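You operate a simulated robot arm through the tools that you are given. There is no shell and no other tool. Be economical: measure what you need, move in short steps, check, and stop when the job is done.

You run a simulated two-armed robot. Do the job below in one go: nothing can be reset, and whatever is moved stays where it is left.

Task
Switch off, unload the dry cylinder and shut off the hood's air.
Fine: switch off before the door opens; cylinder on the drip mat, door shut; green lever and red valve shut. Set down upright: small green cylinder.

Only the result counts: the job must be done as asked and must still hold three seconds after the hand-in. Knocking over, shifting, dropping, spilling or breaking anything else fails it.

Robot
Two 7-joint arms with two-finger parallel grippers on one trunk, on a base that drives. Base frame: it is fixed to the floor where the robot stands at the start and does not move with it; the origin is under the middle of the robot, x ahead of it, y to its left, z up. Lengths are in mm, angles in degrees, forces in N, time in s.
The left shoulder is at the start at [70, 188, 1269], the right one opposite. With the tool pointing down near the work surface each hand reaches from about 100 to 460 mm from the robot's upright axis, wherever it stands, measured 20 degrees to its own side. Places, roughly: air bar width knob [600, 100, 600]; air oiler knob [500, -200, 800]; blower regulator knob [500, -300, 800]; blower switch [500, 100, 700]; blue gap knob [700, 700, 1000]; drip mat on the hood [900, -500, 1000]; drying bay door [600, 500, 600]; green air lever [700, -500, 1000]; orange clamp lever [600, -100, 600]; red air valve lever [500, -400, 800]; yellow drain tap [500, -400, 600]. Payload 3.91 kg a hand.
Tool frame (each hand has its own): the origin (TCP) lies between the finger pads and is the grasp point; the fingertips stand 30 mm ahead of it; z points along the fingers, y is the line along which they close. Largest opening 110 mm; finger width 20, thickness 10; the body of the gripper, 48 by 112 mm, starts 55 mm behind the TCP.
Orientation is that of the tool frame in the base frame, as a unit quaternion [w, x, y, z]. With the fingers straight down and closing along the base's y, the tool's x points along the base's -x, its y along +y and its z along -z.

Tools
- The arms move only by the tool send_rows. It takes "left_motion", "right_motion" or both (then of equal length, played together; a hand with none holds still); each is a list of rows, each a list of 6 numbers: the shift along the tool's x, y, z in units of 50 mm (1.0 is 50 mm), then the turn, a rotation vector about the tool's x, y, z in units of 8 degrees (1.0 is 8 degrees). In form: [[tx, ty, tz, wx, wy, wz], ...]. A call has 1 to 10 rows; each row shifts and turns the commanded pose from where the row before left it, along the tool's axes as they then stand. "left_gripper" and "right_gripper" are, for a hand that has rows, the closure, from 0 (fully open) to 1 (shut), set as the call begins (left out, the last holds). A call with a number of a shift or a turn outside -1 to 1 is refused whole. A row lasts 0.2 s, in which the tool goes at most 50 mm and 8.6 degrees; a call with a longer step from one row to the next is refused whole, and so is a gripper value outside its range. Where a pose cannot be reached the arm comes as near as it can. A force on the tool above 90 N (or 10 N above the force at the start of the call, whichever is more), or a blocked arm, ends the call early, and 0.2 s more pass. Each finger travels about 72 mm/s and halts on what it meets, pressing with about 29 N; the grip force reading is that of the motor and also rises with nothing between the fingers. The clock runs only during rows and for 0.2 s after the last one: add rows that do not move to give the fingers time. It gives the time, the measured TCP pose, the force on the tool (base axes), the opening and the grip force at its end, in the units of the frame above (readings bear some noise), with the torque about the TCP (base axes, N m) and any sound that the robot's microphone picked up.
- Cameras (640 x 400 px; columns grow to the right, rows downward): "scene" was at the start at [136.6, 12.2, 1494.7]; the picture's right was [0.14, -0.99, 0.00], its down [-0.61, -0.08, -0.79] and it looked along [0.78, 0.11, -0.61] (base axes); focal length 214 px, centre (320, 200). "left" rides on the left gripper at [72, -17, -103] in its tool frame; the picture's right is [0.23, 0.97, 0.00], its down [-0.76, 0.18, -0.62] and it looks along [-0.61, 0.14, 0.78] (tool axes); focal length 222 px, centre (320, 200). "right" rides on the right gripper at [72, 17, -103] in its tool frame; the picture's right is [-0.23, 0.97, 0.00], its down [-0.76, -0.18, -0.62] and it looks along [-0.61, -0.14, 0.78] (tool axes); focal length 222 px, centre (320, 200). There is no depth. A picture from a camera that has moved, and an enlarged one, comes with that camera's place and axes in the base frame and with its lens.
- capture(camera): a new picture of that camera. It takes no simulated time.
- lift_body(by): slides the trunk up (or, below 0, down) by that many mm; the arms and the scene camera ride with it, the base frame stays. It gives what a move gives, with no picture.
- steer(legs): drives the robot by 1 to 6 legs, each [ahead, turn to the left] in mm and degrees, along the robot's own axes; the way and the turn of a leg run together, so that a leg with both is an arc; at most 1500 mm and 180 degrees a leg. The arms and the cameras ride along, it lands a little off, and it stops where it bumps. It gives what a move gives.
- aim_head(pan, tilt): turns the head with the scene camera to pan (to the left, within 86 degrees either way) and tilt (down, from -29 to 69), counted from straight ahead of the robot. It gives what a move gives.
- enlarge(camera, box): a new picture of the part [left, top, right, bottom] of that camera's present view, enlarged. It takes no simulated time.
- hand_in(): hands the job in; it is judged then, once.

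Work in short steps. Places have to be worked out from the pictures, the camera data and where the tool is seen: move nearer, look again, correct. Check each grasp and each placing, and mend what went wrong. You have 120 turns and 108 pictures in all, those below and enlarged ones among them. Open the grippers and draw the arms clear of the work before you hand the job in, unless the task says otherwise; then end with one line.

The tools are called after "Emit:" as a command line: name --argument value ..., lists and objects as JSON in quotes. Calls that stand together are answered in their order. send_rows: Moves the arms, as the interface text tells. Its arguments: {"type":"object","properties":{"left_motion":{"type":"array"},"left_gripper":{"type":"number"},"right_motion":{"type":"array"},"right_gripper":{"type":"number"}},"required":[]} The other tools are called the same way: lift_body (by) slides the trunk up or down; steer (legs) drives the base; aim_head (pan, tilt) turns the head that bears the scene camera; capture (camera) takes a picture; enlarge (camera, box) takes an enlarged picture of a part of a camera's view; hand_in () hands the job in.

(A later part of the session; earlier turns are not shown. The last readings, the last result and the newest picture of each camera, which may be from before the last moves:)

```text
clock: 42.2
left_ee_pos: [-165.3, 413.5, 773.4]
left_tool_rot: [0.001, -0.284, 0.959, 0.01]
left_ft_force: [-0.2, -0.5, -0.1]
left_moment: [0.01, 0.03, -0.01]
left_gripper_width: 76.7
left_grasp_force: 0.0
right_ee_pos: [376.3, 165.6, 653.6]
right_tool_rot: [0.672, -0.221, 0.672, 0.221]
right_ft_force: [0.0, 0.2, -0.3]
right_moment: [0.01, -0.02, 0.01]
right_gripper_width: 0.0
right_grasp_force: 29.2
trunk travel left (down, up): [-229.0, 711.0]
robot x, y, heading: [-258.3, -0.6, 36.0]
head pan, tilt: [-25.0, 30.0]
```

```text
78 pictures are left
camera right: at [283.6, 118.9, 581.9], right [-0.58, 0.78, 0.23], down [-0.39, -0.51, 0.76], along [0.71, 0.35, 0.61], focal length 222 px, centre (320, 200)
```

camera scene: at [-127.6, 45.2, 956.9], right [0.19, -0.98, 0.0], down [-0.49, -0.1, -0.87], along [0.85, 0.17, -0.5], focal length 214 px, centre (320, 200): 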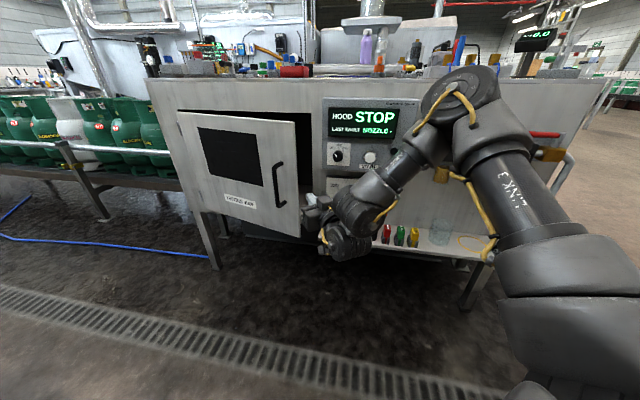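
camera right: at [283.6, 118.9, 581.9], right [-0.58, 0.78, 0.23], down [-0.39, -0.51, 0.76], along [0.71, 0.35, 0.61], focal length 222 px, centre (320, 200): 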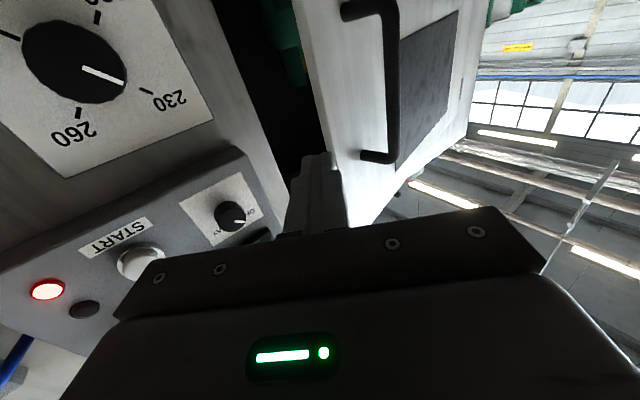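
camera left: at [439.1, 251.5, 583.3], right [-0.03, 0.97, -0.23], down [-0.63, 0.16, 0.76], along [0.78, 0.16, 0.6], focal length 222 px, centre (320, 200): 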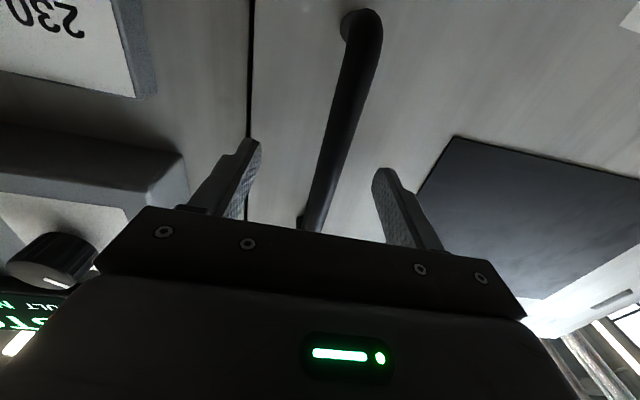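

The fingers are just about aligned with the door edge; I shift right 45 mm and then drive ahead 115 mm so the fingers enter the gap.

Emit:
send_rows --right_motion '[[0, -0.45, 0, 0, 0, 0], [0, -0.45, 0, 0, 0, 0], [0, 0, 0, 0, 0, 0]]'

Emit:
steer --legs '[[115, 0]]'

Emit:
capture --camera "right"

Emit:
enlarge --camera "scene" --box '[160, 80, 440, 280]'

```text
clock: 43.0
left_ee_pos: [-166.3, 414.2, 773.3]
left_tool_rot: [0.001, -0.285, 0.958, 0.009]
left_ft_force: [0.2, 0.1, -0.6]
left_moment: [0.03, 0.0, 0.01]
left_gripper_width: 76.9
left_grasp_force: 0.0
right_ee_pos: [372.6, 142.4, 660.7]
right_tool_rot: [0.671, -0.219, 0.674, 0.219]
right_ft_force: [-0.2, 0.3, 0.9]
right_moment: [-0.02, -0.04, 0.0]
right_gripper_width: 0.1
right_grasp_force: 29.0
right hand out of reach, approached as far as the arm can: row 1, 2
trunk travel left (down, up): [-229.0, 711.0]
robot x, y, heading: [-257.2, -3.7, 36.0]
head pan, tilt: [-25.0, 30.0]
```

```text
clock: 44.3
left_ee_pos: [-72.8, 482.5, 773.4]
left_tool_rot: [0.001, -0.284, 0.959, 0.01]
left_ft_force: [-0.5, -0.2, -0.3]
left_moment: [-0.02, 0.01, -0.01]
left_gripper_width: 77.1
left_grasp_force: 0.1
right_ee_pos: [465.9, 212.3, 660.4]
right_tool_rot: [0.672, -0.218, 0.674, 0.218]
right_ft_force: [-0.4, 0.4, -0.4]
right_moment: [-0.01, -0.01, 0.01]
right_gripper_width: 0.3
right_grasp_force: 28.8
trunk travel left (down, up): [-229.0, 711.0]
robot x, y, heading: [-165.1, 69.4, 36.3]
head pan, tilt: [-25.0, 30.0]
```

```text
77 pictures are left
camera right: at [372.5, 165.5, 587.9], right [-0.57, 0.79, 0.23], down [-0.4, -0.51, 0.76], along [0.72, 0.35, 0.6], focal length 222 px, centre (320, 200)
```

right: 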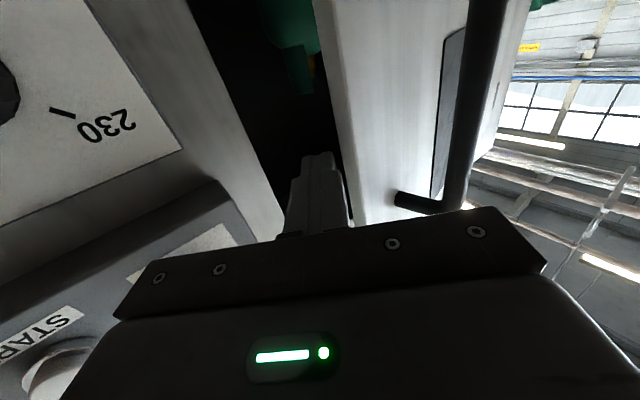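

```text
2.00 times, centred on (300, 180) of scene
camera zoom: at [-34.0, 113.6, 956.8], right [0.19, -0.98, 0.0], down [-0.49, -0.1, -0.87], along [0.85, 0.17, -0.5], focal length 429 px, centre (360, 240)
```

zoom: 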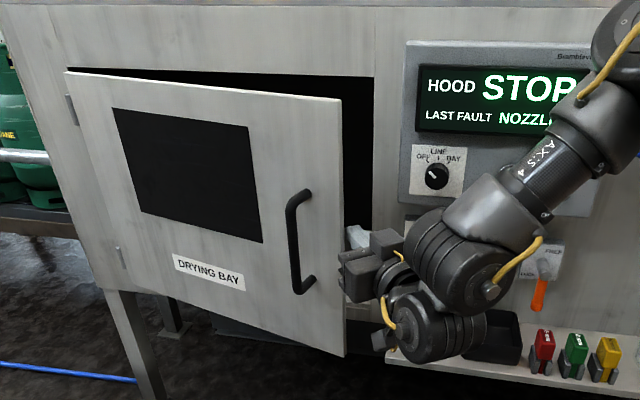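

The finger is in the gap just right of the door edge. I advance 35 mm and then turn left 12° to sweep the door open.

Emit:
steer --legs '[[35, 0], [0, 12]]'

Emit:
capture --camera "scene"

Emit:
capture --camera "right"

```text
clock: 45.6
left_ee_pos: [-71.1, 507.3, 773.6]
left_tool_rot: [0.0, -0.315, 0.949, 0.009]
left_ft_force: [0.7, -0.3, 0.3]
left_moment: [-0.01, 0.06, 0.03]
left_gripper_width: 76.9
left_grasp_force: 0.1
right_ee_pos: [482.3, 264.9, 660.7]
right_tool_rot: [0.666, -0.239, 0.665, 0.238]
right_ft_force: [-4.2, -14.2, 9.1]
right_moment: [-0.42, 0.77, 0.68]
right_gripper_width: 0.0
right_grasp_force: 28.7
trunk travel left (down, up): [-229.0, 711.0]
robot x, y, heading: [-138.1, 86.8, 39.4]
head pan, tilt: [-25.0, 30.0]
stopped in leg 2: the force on the tool passed its limit at 149 N (the readings are from after the stop); the commanded pose is now the measured one
```

```text
75 pictures are left
camera scene: at [-10.3, 139.1, 957.2], right [0.25, -0.97, 0.0], down [-0.48, -0.12, -0.87], along [0.84, 0.21, -0.5], focal length 214 px, centre (320, 200)
```

scene: 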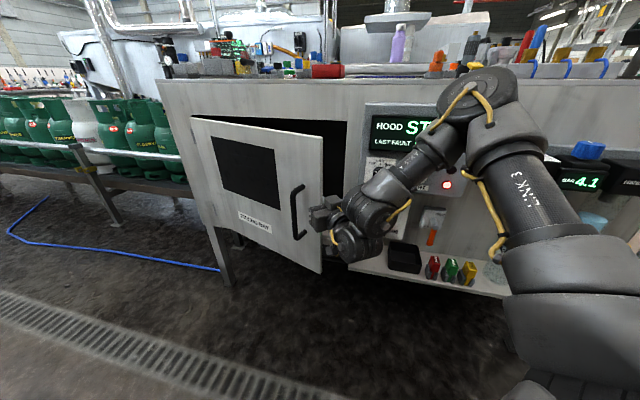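

```text
74 pictures are left
camera right: at [391.2, 213.5, 588.5], right [-0.62, 0.75, 0.23], down [-0.37, -0.53, 0.76], along [0.69, 0.39, 0.61], focal length 222 px, centre (320, 200)
```

right: 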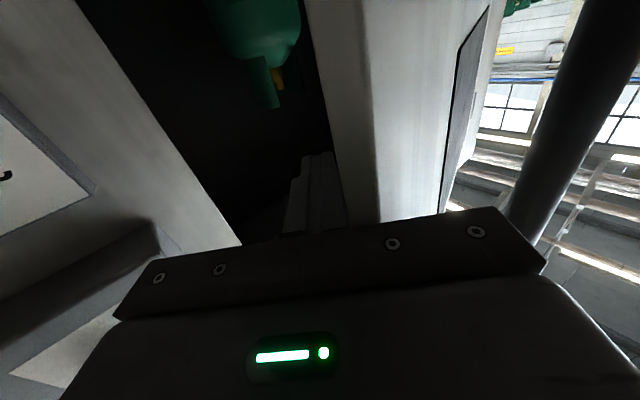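

The finger is behind the edge; base turns are too abrupt, so I push leftward slowly with the arm.

Emit:
send_rows --right_motion '[[0, 0.25, 0, 0, 0, 0], [0, 0.25, 0, 0, 0, 0], [0, 0.3, 0, 0, 0, 0], [0, 0.3, 0, 0, 0, 0], [0, 0.3, 0, 0, 0, 0], [0, 0.3, 0, 0, 0, 0], [0, 0.3, 0, 0, 0, 0], [0, 0.3, 0, 0, 0, 0], [0, 0.3, 0, 0, 0, 0], [0, 0, 0, 0, 0, 0]]'

Emit:
capture --camera "scene"

```text
clock: 46.1
left_ee_pos: [-72.8, 503.5, 774.1]
left_tool_rot: [0.002, -0.312, 0.95, 0.012]
left_ft_force: [-0.3, 0.0, 0.1]
left_moment: [-0.02, 0.0, 0.02]
left_gripper_width: 77.1
left_grasp_force: 0.1
right_ee_pos: [466.7, 270.5, 661.1]
right_tool_rot: [0.666, -0.239, 0.666, 0.237]
right_ft_force: [-18.9, -50.8, 16.1]
right_moment: [0.67, 0.29, 2.48]
right_gripper_width: 0.2
right_grasp_force: 28.9
trunk travel left (down, up): [-229.0, 711.0]
robot x, y, heading: [-136.2, 83.9, 38.5]
head pan, tilt: [-25.0, 30.0]
stopped in row 2 (right hand): the force on the tool passed its limit at 102 N (the readings are from after the stop); the commanded pose is now the measured one
```

```text
73 pictures are left
camera scene: at [-13.3, 134.0, 957.9], right [0.23, -0.97, 0.0], down [-0.48, -0.11, -0.87], along [0.84, 0.2, -0.5], focal length 214 px, centre (320, 200)
```

scene: 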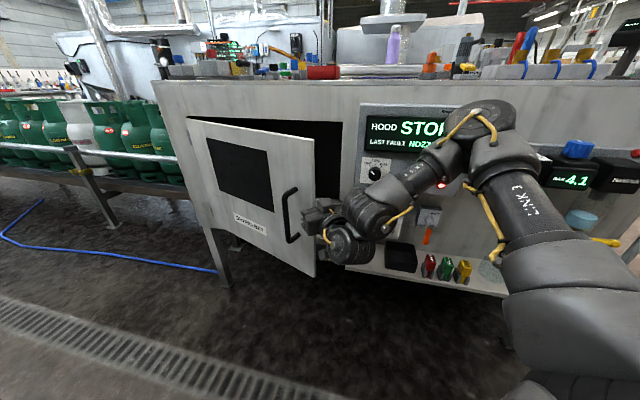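

Slow down: I push along the door's opening direction at ~30 mm/s.

Emit:
send_rows --right_motion '[[0, 0.1, -0.05, 0, 0, 0], [0, 0.1, -0.05, 0, 0, 0], [0, 0.1, -0.05, 0, 0, 0], [0, 0.1, -0.05, 0, 0, 0], [0, 0.1, -0.05, 0, 0, 0], [0, 0.1, -0.05, 0, 0, 0], [0, 0.1, -0.05, 0, 0, 0], [0, 0.1, -0.05, 0, 0, 0], [0, 0.1, -0.05, 0, 0, 0], [0, 0.1, -0.05, 0, 0, 0]]'

Emit:
capture --camera "right"

```text
clock: 48.4
left_ee_pos: [-73.5, 501.9, 775.5]
left_tool_rot: [0.002, -0.314, 0.949, 0.012]
left_ft_force: [-0.1, -0.7, -0.3]
left_moment: [0.0, -0.01, 0.02]
left_gripper_width: 77.1
left_grasp_force: 0.1
right_ee_pos: [412.9, 295.3, 660.5]
right_tool_rot: [0.665, -0.24, 0.666, 0.238]
right_ft_force: [-32.2, -61.6, 11.5]
right_moment: [0.98, -0.34, 2.9]
right_gripper_width: 0.2
right_grasp_force: 28.8
trunk travel left (down, up): [-229.0, 711.0]
robot x, y, heading: [-134.9, 84.7, 38.8]
head pan, tilt: [-25.0, 30.0]
```

```text
72 pictures are left
camera right: at [322.8, 242.6, 588.4], right [-0.62, 0.75, 0.23], down [-0.37, -0.53, 0.76], along [0.69, 0.39, 0.61], focal length 222 px, centre (320, 200)
```

right: 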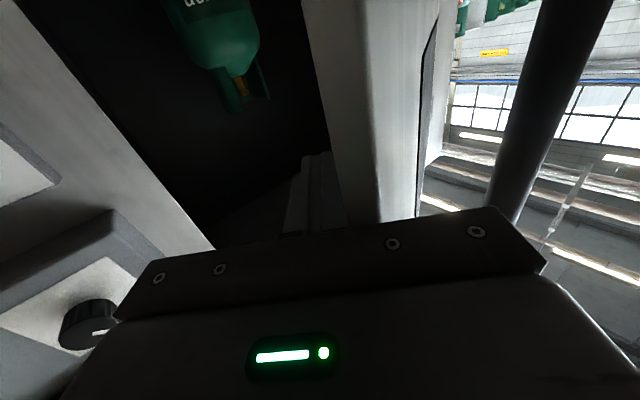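

It works; the force is mostly sideways into the door's end, so I bias more toward pulling back.

Emit:
send_rows --right_motion '[[0, 0.07, -0.1, 0, 0, 0], [0, 0.09, -0.07, 0, 0, 0], [0, 0.09, -0.07, 0, 0, 0], [0, 0.09, -0.07, 0, 0, 0], [0, 0.1, -0.07, 0, 0, 0], [0, 0.1, -0.07, 0, 0, 0], [0, 0.1, -0.07, 0, 0, 0], [0, 0.1, -0.07, 0, 0, 0], [0, 0.1, -0.06, 0, 0, 0], [0, 0.1, -0.06, 0, 0, 0]]'

Emit:
capture --camera "scene"

```text
clock: 50.5
left_ee_pos: [-70.0, 507.1, 772.8]
left_tool_rot: [0.0, -0.312, 0.95, 0.01]
left_ft_force: [-0.5, -0.8, -0.2]
left_moment: [0.01, -0.02, 0.0]
left_gripper_width: 77.3
left_grasp_force: 0.0
right_ee_pos: [360.7, 312.3, 656.3]
right_tool_rot: [0.663, -0.241, 0.668, 0.235]
right_ft_force: [0.5, -0.6, 0.0]
right_moment: [-0.01, -0.03, 0.02]
right_gripper_width: 0.0
right_grasp_force: 28.6
trunk travel left (down, up): [-229.0, 711.0]
robot x, y, heading: [-136.5, 84.3, 38.9]
head pan, tilt: [-25.0, 30.0]
```

```text
71 pictures are left
camera scene: at [-9.3, 138.6, 956.9], right [0.24, -0.97, 0.0], down [-0.49, -0.12, -0.87], along [0.84, 0.21, -0.5], focal length 214 px, centre (320, 200)
```

scene: 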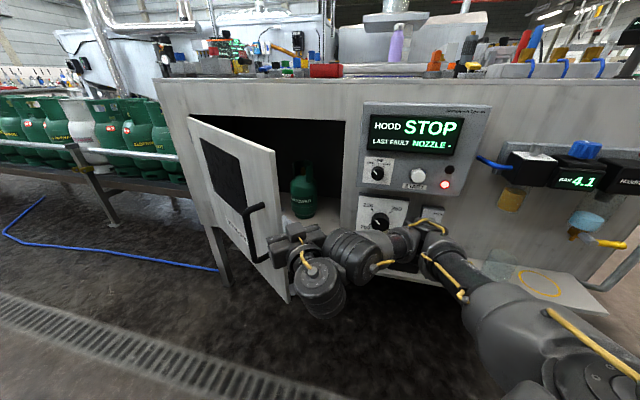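

The door is ~40° open and the small green cylinder is visible. I enlarge to locate the cylinder and door edge.

Emit:
enlarge --camera "scene" --box '[180, 100, 380, 300]'

Emit:
capture --camera "right"

```text
2.00 times, centred on (280, 200) of scene
camera zoom: at [-9.3, 138.6, 956.9], right [0.24, -0.97, 0.0], down [-0.49, -0.12, -0.87], along [0.84, 0.21, -0.5], focal length 429 px, centre (400, 200)
```

zoom: 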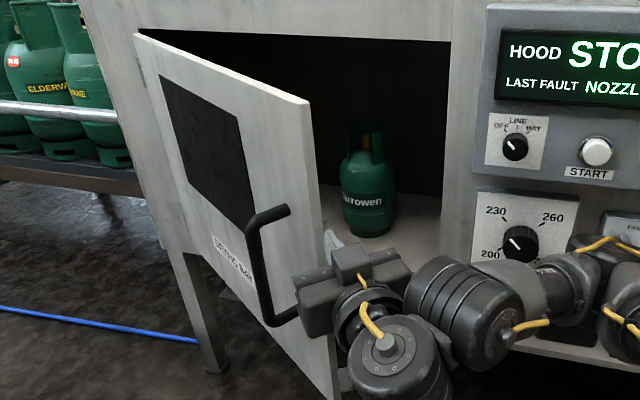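

```text
69 pictures are left
camera right: at [270.0, 260.4, 584.2], right [-0.62, 0.76, 0.22], down [-0.37, -0.53, 0.77], along [0.7, 0.39, 0.6], focal length 222 px, centre (320, 200)
```

right: 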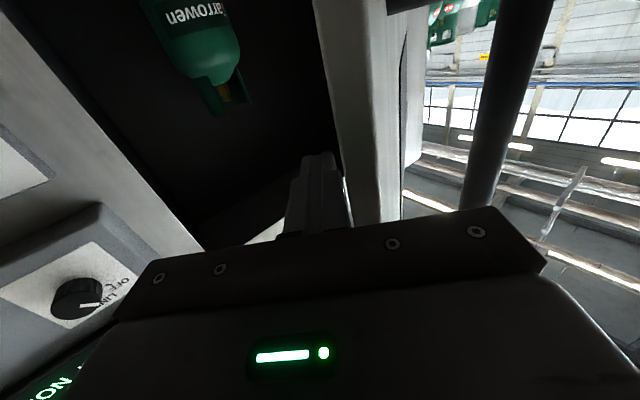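

The cylinder stands near [673, 365], ~200 mm tall with a collar. Now I step the finger right and further in behind the door, then sweep it left.

Emit:
send_rows --right_motion '[[0, -0.5, 0, 0, 0, 0], [0, 0, 0.5, 0, 0, 0], [0, 0, 0.5, 0, 0, 0], [0, 0, 0.4, 0, 0, 0], [0, 0.4, 0, 0, 0, 0], [0, 0.15, 0, 0, 0, 0], [0, 0.15, 0, 0, 0, 0], [0, 0.15, 0, 0, 0, 0], [0, 0.15, 0, 0, 0, 0], [0, 0.15, 0, 0, 0, 0]]'

Emit:
capture --camera "right"

```text
clock: 51.2
left_ee_pos: [-70.4, 504.9, 772.4]
left_tool_rot: [-0.001, -0.312, 0.95, 0.01]
left_ft_force: [0.3, -0.2, 0.3]
left_moment: [-0.04, 0.02, 0.05]
left_gripper_width: 77.0
left_grasp_force: 0.0
right_ee_pos: [383.4, 303.3, 655.5]
right_tool_rot: [0.663, -0.247, 0.664, 0.242]
right_ft_force: [-18.5, -27.6, 5.7]
right_moment: [0.73, 0.1, 2.07]
right_gripper_width: 0.1
right_grasp_force: 29.4
trunk travel left (down, up): [-229.0, 711.0]
robot x, y, heading: [-136.2, 86.0, 38.5]
head pan, tilt: [-25.0, 30.0]
stopped in row 3 (right hand): the force on the tool passed its limit at 119 N (the readings are from after the stop); the commanded pose is now the measured one
```

```text
68 pictures are left
camera right: at [294.9, 248.6, 583.3], right [-0.63, 0.74, 0.22], down [-0.36, -0.53, 0.77], along [0.69, 0.41, 0.6], focal length 222 px, centre (320, 200)
```

right: 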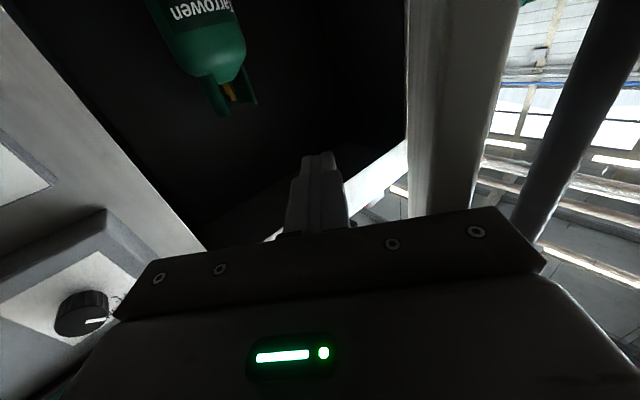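

The gripper body bumped the door's end. I back off slightly, step right, go in, then push left.

Emit:
send_rows --right_motion '[[0, 0, -0.3, 0, 0, 0], [0, -0.5, 0, 0, 0, 0], [0, -0.5, 0, 0, 0, 0], [0, 0, 0.5, 0, 0, 0], [0, 0, 0.6, 0, 0, 0], [0, 0, 0.6, 0, 0, 0], [0, 0.3, 0, 0, 0, 0], [0, 0.15, 0, 0, 0, 0], [0, 0.15, 0, 0, 0, 0], [0, 0.15, 0, 0, 0, 0]]'

Emit:
capture --camera "right"

Emit:
capture --camera "scene"

```text
clock: 53.4
left_ee_pos: [-70.4, 507.4, 771.7]
left_tool_rot: [0.0, -0.313, 0.95, 0.01]
left_ft_force: [0.4, -0.1, -0.2]
left_moment: [-0.01, 0.0, 0.02]
left_gripper_width: 76.9
left_grasp_force: 0.0
right_ee_pos: [450.2, 342.1, 651.6]
right_tool_rot: [0.662, -0.249, 0.666, 0.24]
right_ft_force: [-0.7, -0.3, -0.3]
right_moment: [-0.01, 0.01, 0.02]
right_gripper_width: 0.1
right_grasp_force: 28.5
trunk travel left (down, up): [-229.0, 711.0]
robot x, y, heading: [-137.9, 87.4, 38.7]
head pan, tilt: [-25.0, 30.0]
```

```text
67 pictures are left
camera right: at [360.1, 287.4, 580.2], right [-0.63, 0.75, 0.22], down [-0.36, -0.53, 0.77], along [0.69, 0.41, 0.6], focal length 222 px, centre (320, 200)
```

right: 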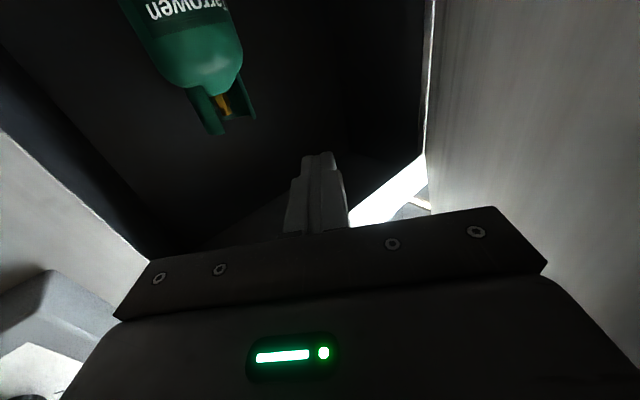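

```text
66 pictures are left
camera scene: at [-9.6, 137.7, 956.9], right [0.24, -0.97, 0.0], down [-0.49, -0.12, -0.87], along [0.84, 0.2, -0.5], focal length 214 px, centre (320, 200)
```

scene: 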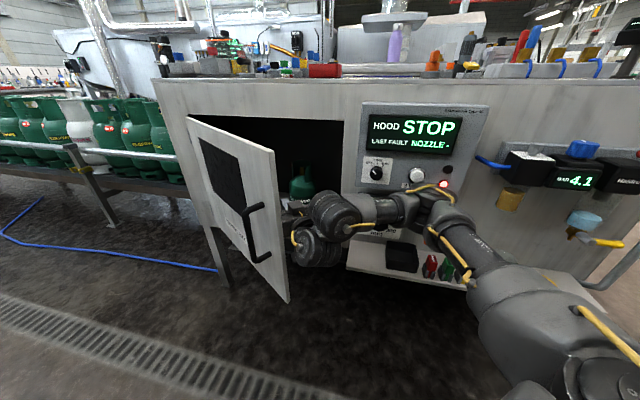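

Now the hand is fully inside the door, no contact. I push left slowly to swing it wider.

Emit:
send_rows --right_motion '[[0, 0.3, 0, 0, 0, 0], [0, 0.2, 0, 0, 0, 0], [0, 0.2, 0, 0, 0, 0], [0, 0.2, 0, 0, 0, 0], [0, 0.2, 0, 0, 0, 0], [0, 0.2, 0, 0, 0, 0], [0, 0.2, 0, 0, 0, 0], [0, 0.2, 0, 0, 0, 0], [0, 0.2, 0, 0, 0, 0], [0, 0.2, 0, 0, 0, 0]]'

Emit:
send_rows --right_motion '[[0, 0.2, 0, 0, 0, 0], [0, 0.2, 0, 0, 0, 0], [0, 0.2, 0, 0, 0, 0], [0, 0.2, 0, 0, 0, 0], [0, 0.2, 0, 0, 0, 0], [0, 0.2, 0, 0, 0, 0], [0, 0.2, 0, 0, 0, 0], [0, 0.2, 0, 0, 0, 0], [0, 0.2, 0, 0, 0, 0], [0, 0.2, 0, 0, 0, 0]]'

Emit:
capture --camera "scene"

```text
clock: 55.6
left_ee_pos: [-69.8, 506.5, 771.6]
left_tool_rot: [-0.001, -0.313, 0.95, 0.01]
left_ft_force: [0.9, 0.8, -0.2]
left_moment: [-0.01, -0.01, -0.02]
left_gripper_width: 77.0
left_grasp_force: 0.0
right_ee_pos: [381.3, 422.4, 650.1]
right_tool_rot: [0.661, -0.249, 0.666, 0.239]
right_ft_force: [0.6, -0.6, 0.2]
right_moment: [0.02, -0.01, -0.02]
right_gripper_width: 0.1
right_grasp_force: 29.4
trunk travel left (down, up): [-229.0, 711.0]
robot x, y, heading: [-137.5, 85.5, 38.5]
head pan, tilt: [-25.0, 30.0]
```

```text
clock: 57.8
left_ee_pos: [-69.5, 506.5, 772.0]
left_tool_rot: [-0.001, -0.313, 0.95, 0.01]
left_ft_force: [0.2, 0.0, 0.2]
left_moment: [-0.01, -0.02, -0.01]
left_gripper_width: 77.1
left_grasp_force: 0.0
right_ee_pos: [315.2, 498.5, 649.0]
right_tool_rot: [0.662, -0.248, 0.666, 0.239]
right_ft_force: [-0.1, 0.3, 0.7]
right_moment: [0.0, 0.03, -0.01]
right_gripper_width: 0.1
right_grasp_force: 29.0
trunk travel left (down, up): [-229.0, 711.0]
robot x, y, heading: [-138.9, 86.2, 38.8]
head pan, tilt: [-25.0, 30.0]
```

```text
65 pictures are left
camera scene: at [-9.7, 137.8, 956.9], right [0.24, -0.97, 0.0], down [-0.49, -0.12, -0.87], along [0.84, 0.2, -0.5], focal length 214 px, centre (320, 200)
```

scene: 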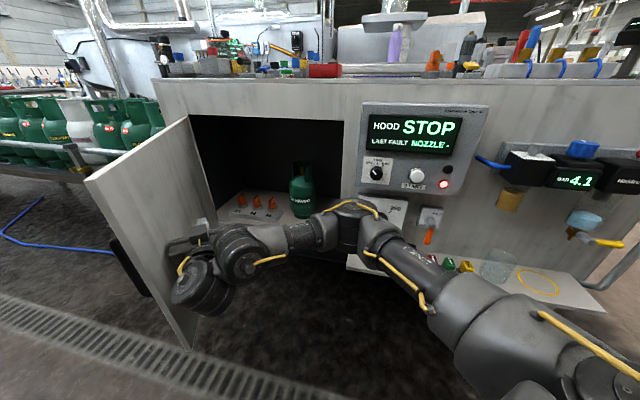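

The door is wide open (~70°). I move the hand back to the right, open the gripper, and view the cylinder.

Emit:
send_rows --right_motion '[[0, -0.7, 0, 0, 0, 0], [0, -0.7, 0, 0, 0, 0], [0, -0.7, 0, 0, 0, 0], [0, -0.7, 0, 0, 0, 0], [0, -0.7, 0, 0, 0, 0], [0, -0.4, 0, 0, 0, 0], [0, 0, 0, 0, 0, 0], [0, 0, 0, 0, 0, 0]]' --right_gripper 0.0

Emit:
capture --camera "right"

Emit:
enlarge --camera "scene" --box '[190, 110, 370, 250]'

```text
clock: 59.6
left_ee_pos: [-69.9, 507.2, 772.3]
left_tool_rot: [0.0, -0.312, 0.95, 0.01]
left_ft_force: [0.1, 0.8, 0.8]
left_moment: [0.01, -0.01, -0.03]
left_gripper_width: 77.1
left_grasp_force: 0.0
right_ee_pos: [443.9, 350.2, 649.3]
right_tool_rot: [0.662, -0.249, 0.666, 0.24]
right_ft_force: [0.7, -0.2, -0.2]
right_moment: [-0.02, 0.0, -0.01]
right_gripper_width: 110.3
right_grasp_force: 0.0
trunk travel left (down, up): [-229.0, 711.0]
robot x, y, heading: [-138.5, 82.3, 38.9]
head pan, tilt: [-25.0, 30.0]
```

```text
64 pictures are left
camera right: at [353.5, 295.5, 578.3], right [-0.63, 0.74, 0.22], down [-0.36, -0.53, 0.77], along [0.69, 0.41, 0.6], focal length 222 px, centre (320, 200)
```

right: 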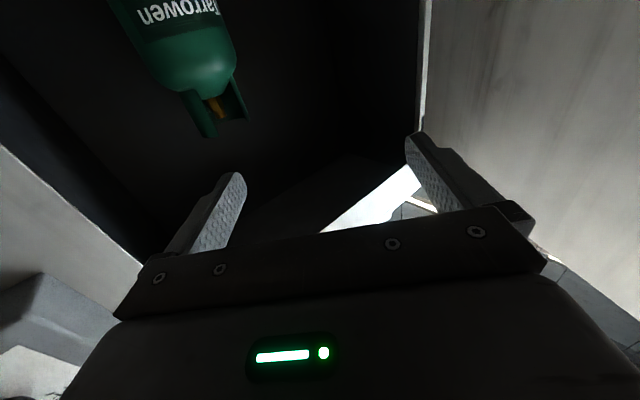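

```text
2.86 times, centred on (280, 180) of scene
camera zoom: at [-9.6, 137.7, 956.9], right [0.24, -0.97, 0.0], down [-0.49, -0.12, -0.87], along [0.84, 0.2, -0.5], focal length 613 px, centre (434, 257)
```

zoom: 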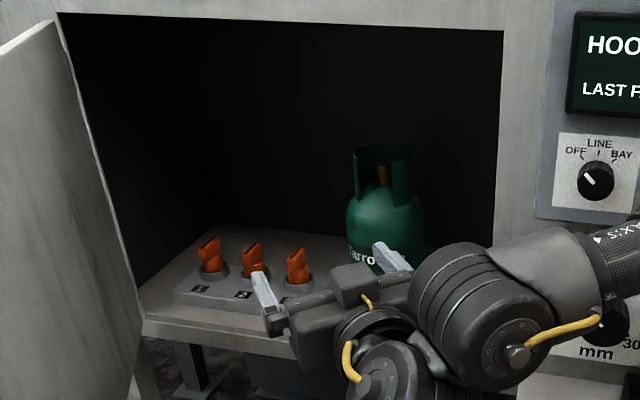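

The bay's right frame means I should approach more squarely; the left arm from near the start position suits. First I push the door wider with the right hand for elbow room.

Emit:
send_rows --right_motion '[[0, 0.7, 0, 0, 0, 0], [0, 0.7, 0, 0, 0, 0], [0, 0.7, 0, 0, 0, 0], [0, 0.4, 0, 0, 0, 0], [0, 0.2, 0, 0, 0, 0], [0, 0.2, 0, 0, 0, 0], [0, 0.2, 0, 0, 0, 0], [0, 0.2, 0, 0, 0, 0], [0, 0.2, 0, 0, 0, 0], [0, 0.2, 0, 0, 0, 0]]' --right_gripper 1.0

Emit:
send_rows --right_motion '[[0, 0.2, 0, 0, 0, 0], [0, 0.2, 0, 0, 0, 0], [0, 0.2, 0.1, 0, 0, 0], [0, 0.2, 0.1, 0, 0, 0], [0, 0.2, 0.1, 0, 0, 0], [0, 0.2, 0.1, 0, 0, 0], [0, 0.2, 0.1, 0, 0, 0], [0, 0.2, 0.1, 0, 0, 0], [0, 0.2, 0.1, 0, 0, 0], [0, 0.2, 0.1, 0, 0, 0]]'

Emit:
capture --camera "scene"

```text
clock: 61.8
left_ee_pos: [-69.1, 505.7, 773.3]
left_tool_rot: [-0.001, -0.312, 0.95, 0.01]
left_ft_force: [0.3, 0.0, -0.7]
left_moment: [0.01, 0.03, 0.03]
left_gripper_width: 77.1
left_grasp_force: 0.0
right_ee_pos: [322.4, 490.4, 648.8]
right_tool_rot: [0.661, -0.25, 0.666, 0.239]
right_ft_force: [-0.6, -0.7, -0.3]
right_moment: [0.0, -0.01, 0.03]
right_gripper_width: 0.1
right_grasp_force: 28.9
trunk travel left (down, up): [-229.0, 711.0]
robot x, y, heading: [-139.2, 82.5, 38.7]
head pan, tilt: [-25.0, 30.0]
```

```text
clock: 64.0
left_ee_pos: [-68.5, 507.0, 771.8]
left_tool_rot: [-0.001, -0.313, 0.95, 0.009]
left_ft_force: [-0.4, -0.4, -0.7]
left_moment: [-0.03, 0.02, -0.01]
left_gripper_width: 77.0
left_grasp_force: 0.0
right_ee_pos: [287.8, 592.0, 649.5]
right_tool_rot: [0.662, -0.249, 0.666, 0.24]
right_ft_force: [0.4, 0.3, -0.1]
right_moment: [-0.01, -0.03, -0.01]
right_gripper_width: 0.0
right_grasp_force: 29.0
trunk travel left (down, up): [-229.0, 711.0]
robot x, y, heading: [-135.8, 86.3, 38.7]
head pan, tilt: [-25.0, 30.0]
```

```text
62 pictures are left
camera scene: at [-9.7, 137.9, 956.9], right [0.24, -0.97, 0.0], down [-0.49, -0.12, -0.87], along [0.84, 0.2, -0.5], focal length 214 px, centre (320, 200)
```

scene: 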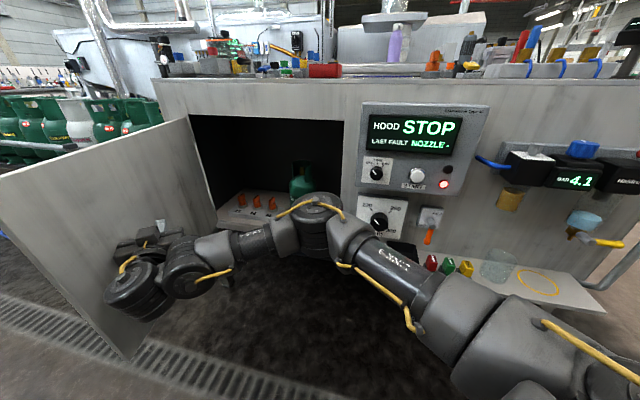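

The door is ~90° open. Right arm reach is ample, so I'll use it: move it back right, yaw it clockwise ~22° to face the bay squarely, open it, and tuck the left hand in.

Emit:
send_rows --right_motion '[[0, -0.7, 0, 0, 0, 0], [0, -0.8, 0, 0, 0, 0], [0, -0.8, 0, 0, 0, 0], [0, -0.8, 0, 0, 0, 0], [0, -0.8, 0, 0, 0, 0], [0, -0.8, 0, 0, 0, 0], [0, -0.8, 0, 0, 0, 0], [0, 0, 0, 0.95, 0, 0], [0, 0, 0, 0.95, 0, 0], [0, 0, 0, 0.95, 0, 0]]' --left_motion '[[0, -0.4, 0, 0, 0, 0], [0, -0.4, 0, 0, 0, 0], [0, -0.4, 0, 0, 0, 0], [0, -0.4, 0, 0, 0, 0], [0, -0.4, 0, 0, 0, 0], [0, 0, 0, 0, 0, 0], [0, 0, 0, 0, 0, 0], [0, 0, 0, 0, 0, 0], [0, 0, 0, 0, 0, 0], [0, 0, 0, 0, 0, 0]]' --right_gripper 0.0

Emit:
capture --camera "right"

Emit:
enlarge --camera "scene" --box '[190, 110, 370, 250]'

```text
clock: 66.2
left_ee_pos: [-45.1, 481.7, 791.6]
left_tool_rot: [-0.001, -0.311, 0.95, 0.01]
left_ft_force: [0.1, -0.2, -0.1]
left_moment: [-0.04, -0.01, 0.0]
left_gripper_width: 77.3
left_grasp_force: 0.0
left hand out of reach, approached as far as the arm can: row 1, 2, 3, 4, 5
right_ee_pos: [465.4, 382.3, 651.0]
right_tool_rot: [0.697, -0.114, 0.7, 0.103]
right_ft_force: [0.9, 0.5, 0.8]
right_moment: [0.01, 0.01, -0.03]
right_gripper_width: 110.1
right_grasp_force: 0.0
trunk travel left (down, up): [-229.0, 711.0]
robot x, y, heading: [-137.7, 86.8, 38.7]
head pan, tilt: [-25.0, 30.0]
```

```text
61 pictures are left
camera right: at [362.8, 366.2, 579.1], right [-0.29, 0.93, 0.21], down [-0.54, -0.34, 0.77], along [0.79, 0.11, 0.6], focal length 222 px, centre (320, 200)
```

right: 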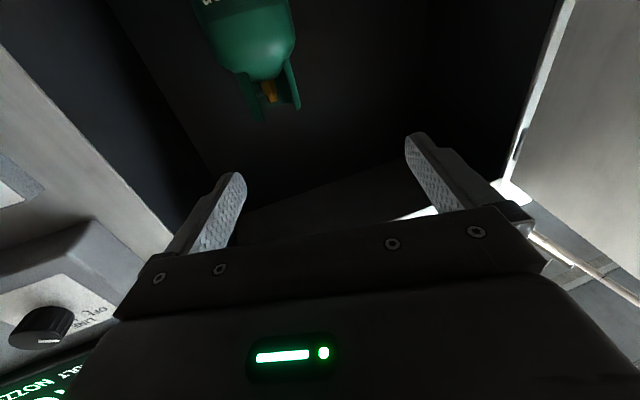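

```text
2.86 times, centred on (280, 180) of scene
camera zoom: at [-9.7, 137.8, 956.9], right [0.24, -0.97, 0.0], down [-0.49, -0.12, -0.87], along [0.84, 0.2, -0.5], focal length 613 px, centre (434, 257)
```

zoom: 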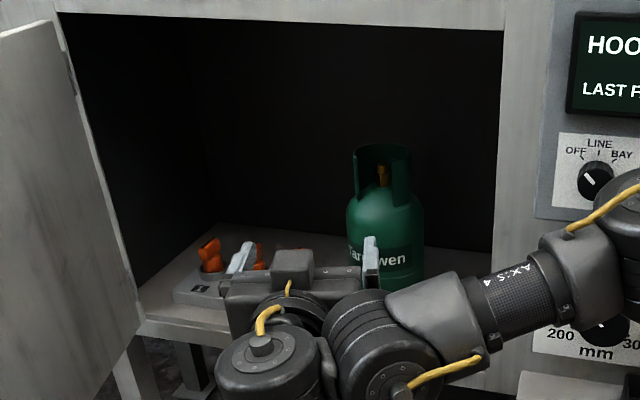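

Collar re-confirmed at about [740, 391], top z≈666. I shift the hand right 75 mm, then drive 150 mm in along the current heading.

Emit:
send_rows --right_motion '[[0, -0.75, 0, 0, 0, 0], [0, -0.75, 0, 0, 0, 0], [0.08, 0, 0, 0, 0, 0], [0, 0, 0, 0, 0, 0]]'

Emit:
steer --legs '[[150, 0]]'

Emit:
capture --camera "right"

Emit:
capture --camera "scene"

```text
clock: 67.2
left_ee_pos: [-45.2, 481.2, 791.4]
left_tool_rot: [0.0, -0.312, 0.95, 0.009]
left_ft_force: [0.3, 0.4, 0.0]
left_moment: [-0.04, -0.01, -0.02]
left_gripper_width: 76.9
left_grasp_force: 0.1
right_ee_pos: [488.9, 309.8, 648.3]
right_tool_rot: [0.698, -0.112, 0.7, 0.103]
right_ft_force: [-1.0, -0.7, 0.4]
right_moment: [-0.03, 0.0, 0.0]
right_gripper_width: 109.9
right_grasp_force: 0.0
trunk travel left (down, up): [-229.0, 711.0]
robot x, y, heading: [-137.0, 86.1, 38.5]
head pan, tilt: [-25.0, 30.0]
```

```text
clock: 68.2
left_ee_pos: [-3.8, 519.4, 796.5]
left_tool_rot: [0.006, -0.307, 0.952, 0.006]
left_ft_force: [0.5, -0.2, 0.5]
left_moment: [-0.02, 0.01, -0.02]
left_gripper_width: 77.4
left_grasp_force: 0.0
right_ee_pos: [528.4, 340.7, 643.3]
right_tool_rot: [0.695, -0.116, 0.703, 0.094]
right_ft_force: [0.4, -0.8, -0.6]
right_moment: [0.01, -0.01, -0.02]
right_gripper_width: 110.0
right_grasp_force: 0.1
trunk travel left (down, up): [-229.0, 711.0]
robot x, y, heading: [-87.4, 122.1, 37.0]
head pan, tilt: [-25.0, 30.0]
heard: click
stopped in leg 1: the robot was blocked; the commanded pose is now the measured one
```

```text
59 pictures are left
camera right: at [424.8, 325.3, 571.9], right [-0.28, 0.94, 0.2], down [-0.54, -0.33, 0.78], along [0.79, 0.11, 0.6], focal length 222 px, centre (320, 200)
```

right: 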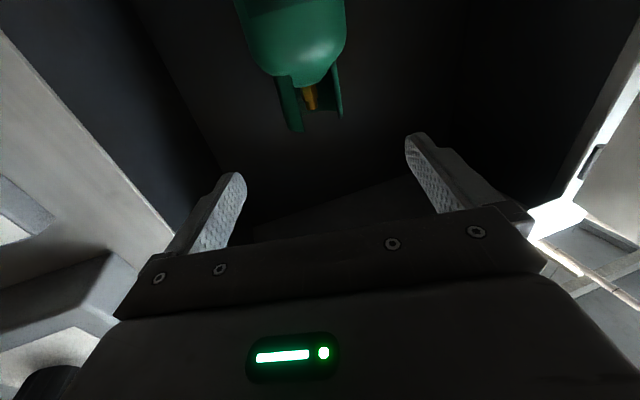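

```text
58 pictures are left
camera scene: at [25.2, 174.5, 959.8], right [0.21, -0.98, 0.01], down [-0.47, -0.11, -0.87], along [0.85, 0.18, -0.49], focal length 214 px, centre (320, 200)
```

scene: 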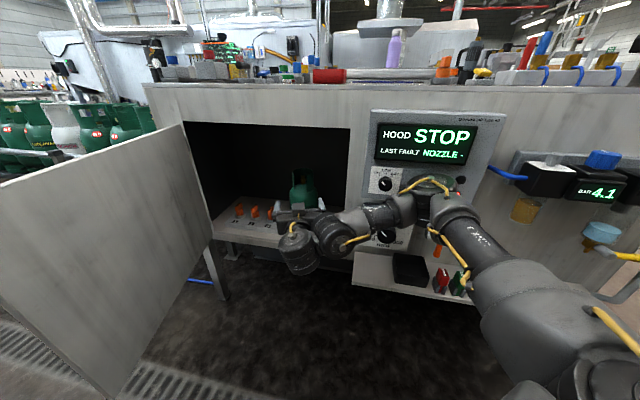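

The base was blocked and I heard a click; the forearm is close to the panel. I enlarge to see what was touched.

Emit:
enlarge --camera "scene" --box '[350, 100, 510, 300]'

```text
2.00 times, centred on (430, 200) of scene
camera zoom: at [25.2, 174.5, 959.8], right [0.21, -0.98, 0.01], down [-0.47, -0.11, -0.87], along [0.85, 0.18, -0.49], focal length 429 px, centre (100, 200)
```

zoom: 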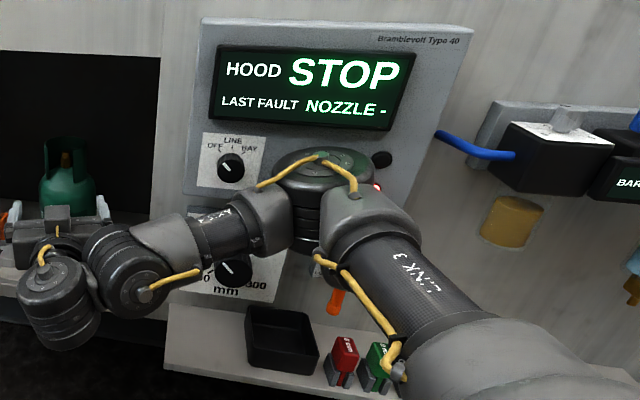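

The elbow pressed against the START button (still STOP, switch is OFF). I back off and will use the left arm instead, whose elbow goes out toward the open door.

Emit:
steer --legs '[[-170, 0]]'

Emit:
capture --camera "scene"

```text
clock: 69.7
left_ee_pos: [-127.1, 414.5, 792.7]
left_tool_rot: [-0.001, -0.306, 0.952, 0.01]
left_ft_force: [0.4, -0.1, 0.2]
left_moment: [0.0, -0.03, -0.03]
left_gripper_width: 77.2
left_grasp_force: 0.1
right_ee_pos: [403.0, 238.4, 632.1]
right_tool_rot: [0.69, -0.113, 0.708, 0.094]
right_ft_force: [-0.1, -0.3, 0.6]
right_moment: [0.0, -0.01, 0.0]
right_gripper_width: 109.9
right_grasp_force: 0.0
trunk travel left (down, up): [-229.0, 711.0]
robot x, y, heading: [-222.5, 22.8, 37.4]
head pan, tilt: [-25.0, 30.0]
```

```text
56 pictures are left
camera scene: at [-95.1, 70.6, 957.0], right [0.21, -0.98, 0.0], down [-0.49, -0.11, -0.87], along [0.85, 0.19, -0.5], focal length 214 px, centre (320, 200)
```

scene: 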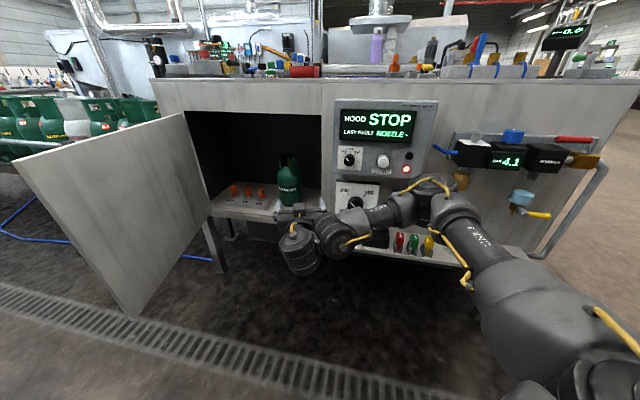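

All still fine. I turn right to face the bench, then swap postures of the arms.

Emit:
steer --legs '[[0, -31]]'

Emit:
send_rows --right_motion '[[-0.7, 0, 0, 0, 0, 0], [-0.7, 0, 0, 0, 0, 0], [-0.7, 0, 0, 0, 0, 0], [-0.7, 0, 0, 0, 0, 0], [0, 0, 0, 0, 1, 0], [0, 0, 0, 0, 1, 0], [0, 0, 0, 0, 1, 0], [0, 0, 0, 0, 1, 0], [0, 0, 0, 0, 1, 0], [0, 0, 0, 0, 1, 0]]' --left_motion '[[-0.8, 0, 0, 0, 0, 0], [-0.8, 0, 0, 0, 0, 0], [-0.8, 0, 0, 0, 0, 0], [-0.8, 0, 0, 0, 0, 0], [-0.8, 0, 0, 0, 0, 0], [-0.8, 0, 0, 0, 0, 0], [0, 0, 0, 0, -1, 0], [0, 0, 0, 0, -1, 0], [0, 0, 0, 0, -1, 0], [0, 0, 0, 0, -1, 0]]'

Emit:
send_rows --right_motion '[[0, 0, 0, 0, 1, 0], [0, 0, 0, 0, 1, 0], [0, 0, 0, 0, 1, 0], [0, 0, 0, 0, 1, 0], [0, 0, 0, 0, 1, 0], [0, 0, 0, 0, 0.25, 0], [0.8, 0, 0, 0, 0, 0], [0.8, 0, 0, 0, 0, 0], [0.8, 0, 0, 0, 0, 0], [0.8, 0, 0, 0, 0, 0]]' --left_motion '[[0, 0, 0, 0, -1, 0], [0, 0, 0, 0, -1, 0], [0, 0, 0, 0, -1, 0], [0, 0, 0, 0, -1, 0], [0, 0, 0, 0, -1, 0], [0, 0, 0, 0, -1, 0], [0, 0, 0, 0, -1, 0], [0, 0, 0, 0, -0.25, 0], [0, 0, 0, 0, 0, 0], [0, 0, 0, 0, 0, 0]]' --left_gripper 0.0

Emit:
aim_head --pan 15 --tilt 25

Emit:
capture --camera "scene"

```text
clock: 71.6
left_ee_pos: [61.0, 312.3, 792.8]
left_tool_rot: [0.002, -0.047, 0.999, 0.011]
left_ft_force: [-0.3, 0.5, -0.4]
left_moment: [-0.01, -0.01, 0.0]
left_gripper_width: 77.1
left_grasp_force: 0.2
right_ee_pos: [427.2, -111.8, 631.5]
right_tool_rot: [0.69, 0.076, 0.714, -0.09]
right_ft_force: [-0.6, -0.1, -0.2]
right_moment: [0.0, -0.01, 0.02]
right_gripper_width: 110.0
right_grasp_force: 0.0
trunk travel left (down, up): [-229.0, 711.0]
robot x, y, heading: [-224.9, 21.5, 6.9]
head pan, tilt: [-25.0, 30.0]
```

```text
clock: 73.8
left_ee_pos: [299.1, 336.4, 795.3]
left_tool_rot: [0.279, -0.043, 0.959, 0.022]
left_ft_force: [-0.1, -0.8, 0.4]
left_moment: [0.04, -0.04, -0.02]
left_gripper_width: 76.9
left_grasp_force: 0.1
right_ee_pos: [456.4, -171.8, 668.2]
right_tool_rot: [0.435, 0.101, 0.893, -0.062]
right_ft_force: [-0.4, -0.6, -0.2]
right_moment: [0.02, 0.02, -0.02]
right_gripper_width: 110.4
right_grasp_force: 0.0
right hand out of reach, approached as far as the arm can: row 7, 8, 9, 10
trunk travel left (down, up): [-229.0, 711.0]
robot x, y, heading: [-226.4, 15.2, 7.5]
head pan, tilt: [-25.0, 30.0]
```

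```text
clock: 76.0
left_ee_pos: [317.9, 355.7, 802.3]
left_tool_rot: [0.708, -0.025, 0.705, 0.039]
left_ft_force: [0.1, 0.2, -0.4]
left_moment: [0.01, -0.01, -0.01]
left_gripper_width: 109.9
left_grasp_force: 0.1
left hand out of reach, approached as far as the arm can: row 4, 5, 6
right_ee_pos: [358.8, -159.0, 528.2]
right_tool_rot: [0.42, 0.102, 0.9, -0.061]
right_ft_force: [0.5, -0.3, -0.3]
right_moment: [0.01, 0.02, -0.01]
right_gripper_width: 109.8
right_grasp_force: 0.1
right hand out of reach, approached as far as the arm can: row 1, 2, 3, 4, 5, 6, 7
trunk travel left (down, up): [-229.0, 711.0]
robot x, y, heading: [-220.5, 21.1, 6.9]
head pan, tilt: [-25.0, 30.0]
```

```text
clock: 77.1
left_ee_pos: [318.5, 355.3, 802.9]
left_tool_rot: [0.708, -0.025, 0.705, 0.04]
left_ft_force: [0.3, -0.2, -1.3]
left_moment: [-0.02, 0.01, -0.01]
left_gripper_width: 109.9
left_grasp_force: 0.0
right_ee_pos: [358.5, -159.2, 528.8]
right_tool_rot: [0.42, 0.101, 0.9, -0.06]
right_ft_force: [-0.8, -0.4, 0.4]
right_moment: [-0.01, -0.01, 0.0]
right_gripper_width: 110.1
right_grasp_force: 0.1
trunk travel left (down, up): [-229.0, 711.0]
robot x, y, heading: [-224.3, 19.8, 6.9]
head pan, tilt: [15.0, 25.0]
```

```text
55 pictures are left
camera scene: at [-87.6, 61.6, 964.9], right [0.37, -0.93, 0.0], down [-0.39, -0.16, -0.91], along [0.84, 0.34, -0.42], focal length 214 px, centre (320, 200)
```

scene: 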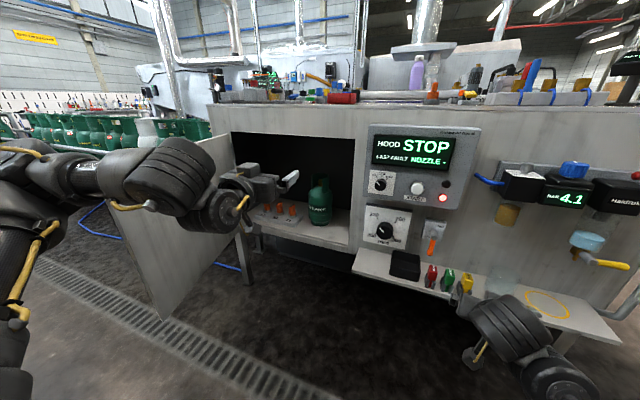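

The left hand points forward well; the right hand is too low, so I raise and retract it.

Emit:
send_rows --right_motion '[[-0.27, 0, -0.79, 0, 0, 0], [-0.27, 0, -0.79, 0, 0, 0], [-0.27, 0, -0.79, 0, 0, 0], [-0.27, 0, -0.79, 0, 0, 0], [-0.27, 0, -0.79, 0, 0, 0], [-0.27, 0, -0.79, 0, 0, 0], [-0.27, 0, -0.79, 0, 0, 0], [0, 0, 0, 0, 1, 0], [0, 0, 0, 0, 1, 0], [0, 0, 0, 0, 1, 0]]'

Emit:
send_rows --right_motion '[[0, 0, 0, 0, 1, 0], [0, 0, 0, 0, 1, 0], [0, 0, 0, 0, 1, 0], [0.5, 0, 0, 0, 0.3, 0], [0.5, 0, 0, 0, 0, 0], [0, 0, 0, 0, 0, 0]]'

```text
clock: 79.3
left_ee_pos: [318.3, 355.7, 801.8]
left_tool_rot: [0.707, -0.025, 0.705, 0.039]
left_ft_force: [-0.4, -0.2, -0.6]
left_moment: [0.0, -0.04, 0.02]
left_gripper_width: 110.1
left_grasp_force: 0.1
right_ee_pos: [370.0, -194.6, 559.9]
right_tool_rot: [0.422, 0.1, 0.899, -0.06]
right_ft_force: [0.1, -0.2, -0.5]
right_moment: [-0.03, 0.02, 0.0]
right_gripper_width: 110.0
right_grasp_force: 0.1
right hand out of reach, approached as far as the arm can: row 1, 2, 3, 4, 5, 6, 7, 8, 9, 10
trunk travel left (down, up): [-229.0, 711.0]
robot x, y, heading: [-223.4, 20.9, 7.0]
head pan, tilt: [15.0, 25.0]
```

```text
clock: 80.7
left_ee_pos: [319.0, 356.6, 802.1]
left_tool_rot: [0.708, -0.025, 0.705, 0.039]
left_ft_force: [0.1, -0.4, 0.6]
left_moment: [0.0, -0.01, 0.0]
left_gripper_width: 109.9
left_grasp_force: 0.0
right_ee_pos: [333.1, -199.3, 476.2]
right_tool_rot: [0.341, 0.105, 0.933, -0.049]
right_ft_force: [-0.2, -0.7, 0.5]
right_moment: [0.01, -0.01, 0.04]
right_gripper_width: 109.9
right_grasp_force: 0.0
right hand out of reach, approached as far as the arm can: row 1, 2, 3, 4
trunk travel left (down, up): [-229.0, 711.0]
robot x, y, heading: [-222.1, 19.4, 7.0]
head pan, tilt: [15.0, 25.0]
```

The right arm ran into a joint limit while folding low. I return it to forward-pointing, raise it to shoulder height, and fold there.

Emit:
send_rows --right_motion '[[0, 0, 0.3, 0, -1, 0], [0, 0, 0.3, 0, -1, 0], [0, 0, 0.3, 0, -1, 0], [0, 0, 0, 0, -1, 0], [0, 0, 0, 0, -1, 0], [0, 0, 0, 0, -1, 0], [-0.8, 0, 0, 0, -0.3, 0], [-0.8, 0, 0, 0, 0, 0], [-0.8, 0, 0, 0, 0, 0], [-0.8, 0, 0, 0, 0, 0]]'

Emit:
send_rows --right_motion '[[-0.8, 0, 0, 0, 0, 0], [-0.8, 0, 0, 0, 0, 0], [-0.8, 0, 0, 0, 0, 0], [-0.4, -0.3, 0, 0, 0, 0], [0, -0.5, 0, 0, 0, 0], [0, 0, 0, 0, 0, 0]]'

```text
clock: 82.9
left_ee_pos: [318.8, 356.7, 802.0]
left_tool_rot: [0.708, -0.024, 0.705, 0.039]
left_ft_force: [-0.3, -0.2, 1.1]
left_moment: [-0.01, -0.01, -0.01]
left_gripper_width: 109.9
left_grasp_force: 0.0
right_ee_pos: [364.4, -200.5, 605.6]
right_tool_rot: [0.706, 0.074, 0.699, -0.089]
right_ft_force: [0.7, -0.7, 0.8]
right_moment: [0.03, 0.03, 0.01]
right_gripper_width: 110.0
right_grasp_force: 0.0
right hand out of reach, approached as far as the arm can: row 6
trunk travel left (down, up): [-229.0, 711.0]
robot x, y, heading: [-226.3, 20.9, 7.1]
head pan, tilt: [15.0, 25.0]
```

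```text
clock: 84.3
left_ee_pos: [320.0, 355.1, 802.5]
left_tool_rot: [0.708, -0.025, 0.705, 0.039]
left_ft_force: [0.3, 0.2, 0.3]
left_moment: [0.01, 0.0, 0.02]
left_gripper_width: 110.0
left_grasp_force: 0.0
right_ee_pos: [353.3, -234.0, 746.9]
right_tool_rot: [0.706, 0.073, 0.699, -0.089]
right_ft_force: [-0.5, 0.2, -0.3]
right_moment: [0.0, 0.01, -0.05]
right_gripper_width: 109.7
right_grasp_force: 0.0
trunk travel left (down, up): [-229.0, 711.0]
robot x, y, heading: [-221.7, 20.8, 7.1]
head pan, tilt: [15.0, 25.0]
```

Now at shoulder height; fold the right hand to tool-down and retract.

Emit:
send_rows --right_motion '[[-0.7, 0, 0, 0, 0, 0], [0, 0, 0, 0, 1, 0], [0, 0, 0, 0, 1, 0], [0, 0, 0, 0, 1, 0], [0, 0, 0, 0, 1, 0], [0, 0, 0, 0, 1, 0], [0, 0, 0, 0, 1, 0], [0, 0, 0, 0, 1, 0], [0, 0, 0, 0, 1, 0], [0, 0, 0, 0, 1, 0]]'

Emit:
send_rows --right_motion '[[0, 0, 0, 0, 1, 0], [0, 0, 0, 0, 1, 0], [0, 0, 0, 0, 0.25, 0], [0.8, 0, 0, 0, 0, 0], [0.8, 0, 0, 0, 0, 0], [0.8, 0, 0, 0, 0, 0], [0.8, 0, 0, 0, 0, 0], [0.8, 0, 0, 0, 0, 0], [0.8, 0, 0, 0, 0, 0], [0, 0, 0, 0, 0, 0]]'

```text
clock: 86.5
left_ee_pos: [318.3, 354.8, 802.4]
left_tool_rot: [0.708, -0.024, 0.705, 0.039]
left_ft_force: [0.4, 0.5, -0.7]
left_moment: [0.01, -0.02, -0.02]
left_gripper_width: 110.0
left_grasp_force: 0.0
right_ee_pos: [354.2, -233.9, 781.9]
right_tool_rot: [0.655, 0.081, 0.746, -0.084]
right_ft_force: [0.2, -0.2, 0.5]
right_moment: [0.0, 0.02, -0.01]
right_gripper_width: 110.0
right_grasp_force: 0.0
right hand out of reach, approached as far as the arm can: row 3, 4, 5, 6, 7, 8, 9, 10
trunk travel left (down, up): [-229.0, 711.0]
robot x, y, heading: [-223.4, 21.1, 7.0]
head pan, tilt: [15.0, 25.0]
```

```text
clock: 88.7
left_ee_pos: [318.8, 356.5, 801.0]
left_tool_rot: [0.708, -0.024, 0.705, 0.039]
left_ft_force: [0.5, -0.3, 0.2]
left_moment: [0.0, 0.01, -0.01]
left_gripper_width: 110.1
left_grasp_force: 0.0
right_ee_pos: [319.0, -228.7, 544.0]
right_tool_rot: [0.642, 0.083, 0.757, -0.083]
right_ft_force: [0.4, -0.5, 0.7]
right_moment: [-0.02, -0.03, -0.04]
right_gripper_width: 109.7
right_grasp_force: 0.1
right hand out of reach, approached as far as the arm can: row 1, 2
trunk travel left (down, up): [-229.0, 711.0]
robot x, y, heading: [-220.9, 19.6, 7.0]
head pan, tilt: [15.0, 25.0]
```

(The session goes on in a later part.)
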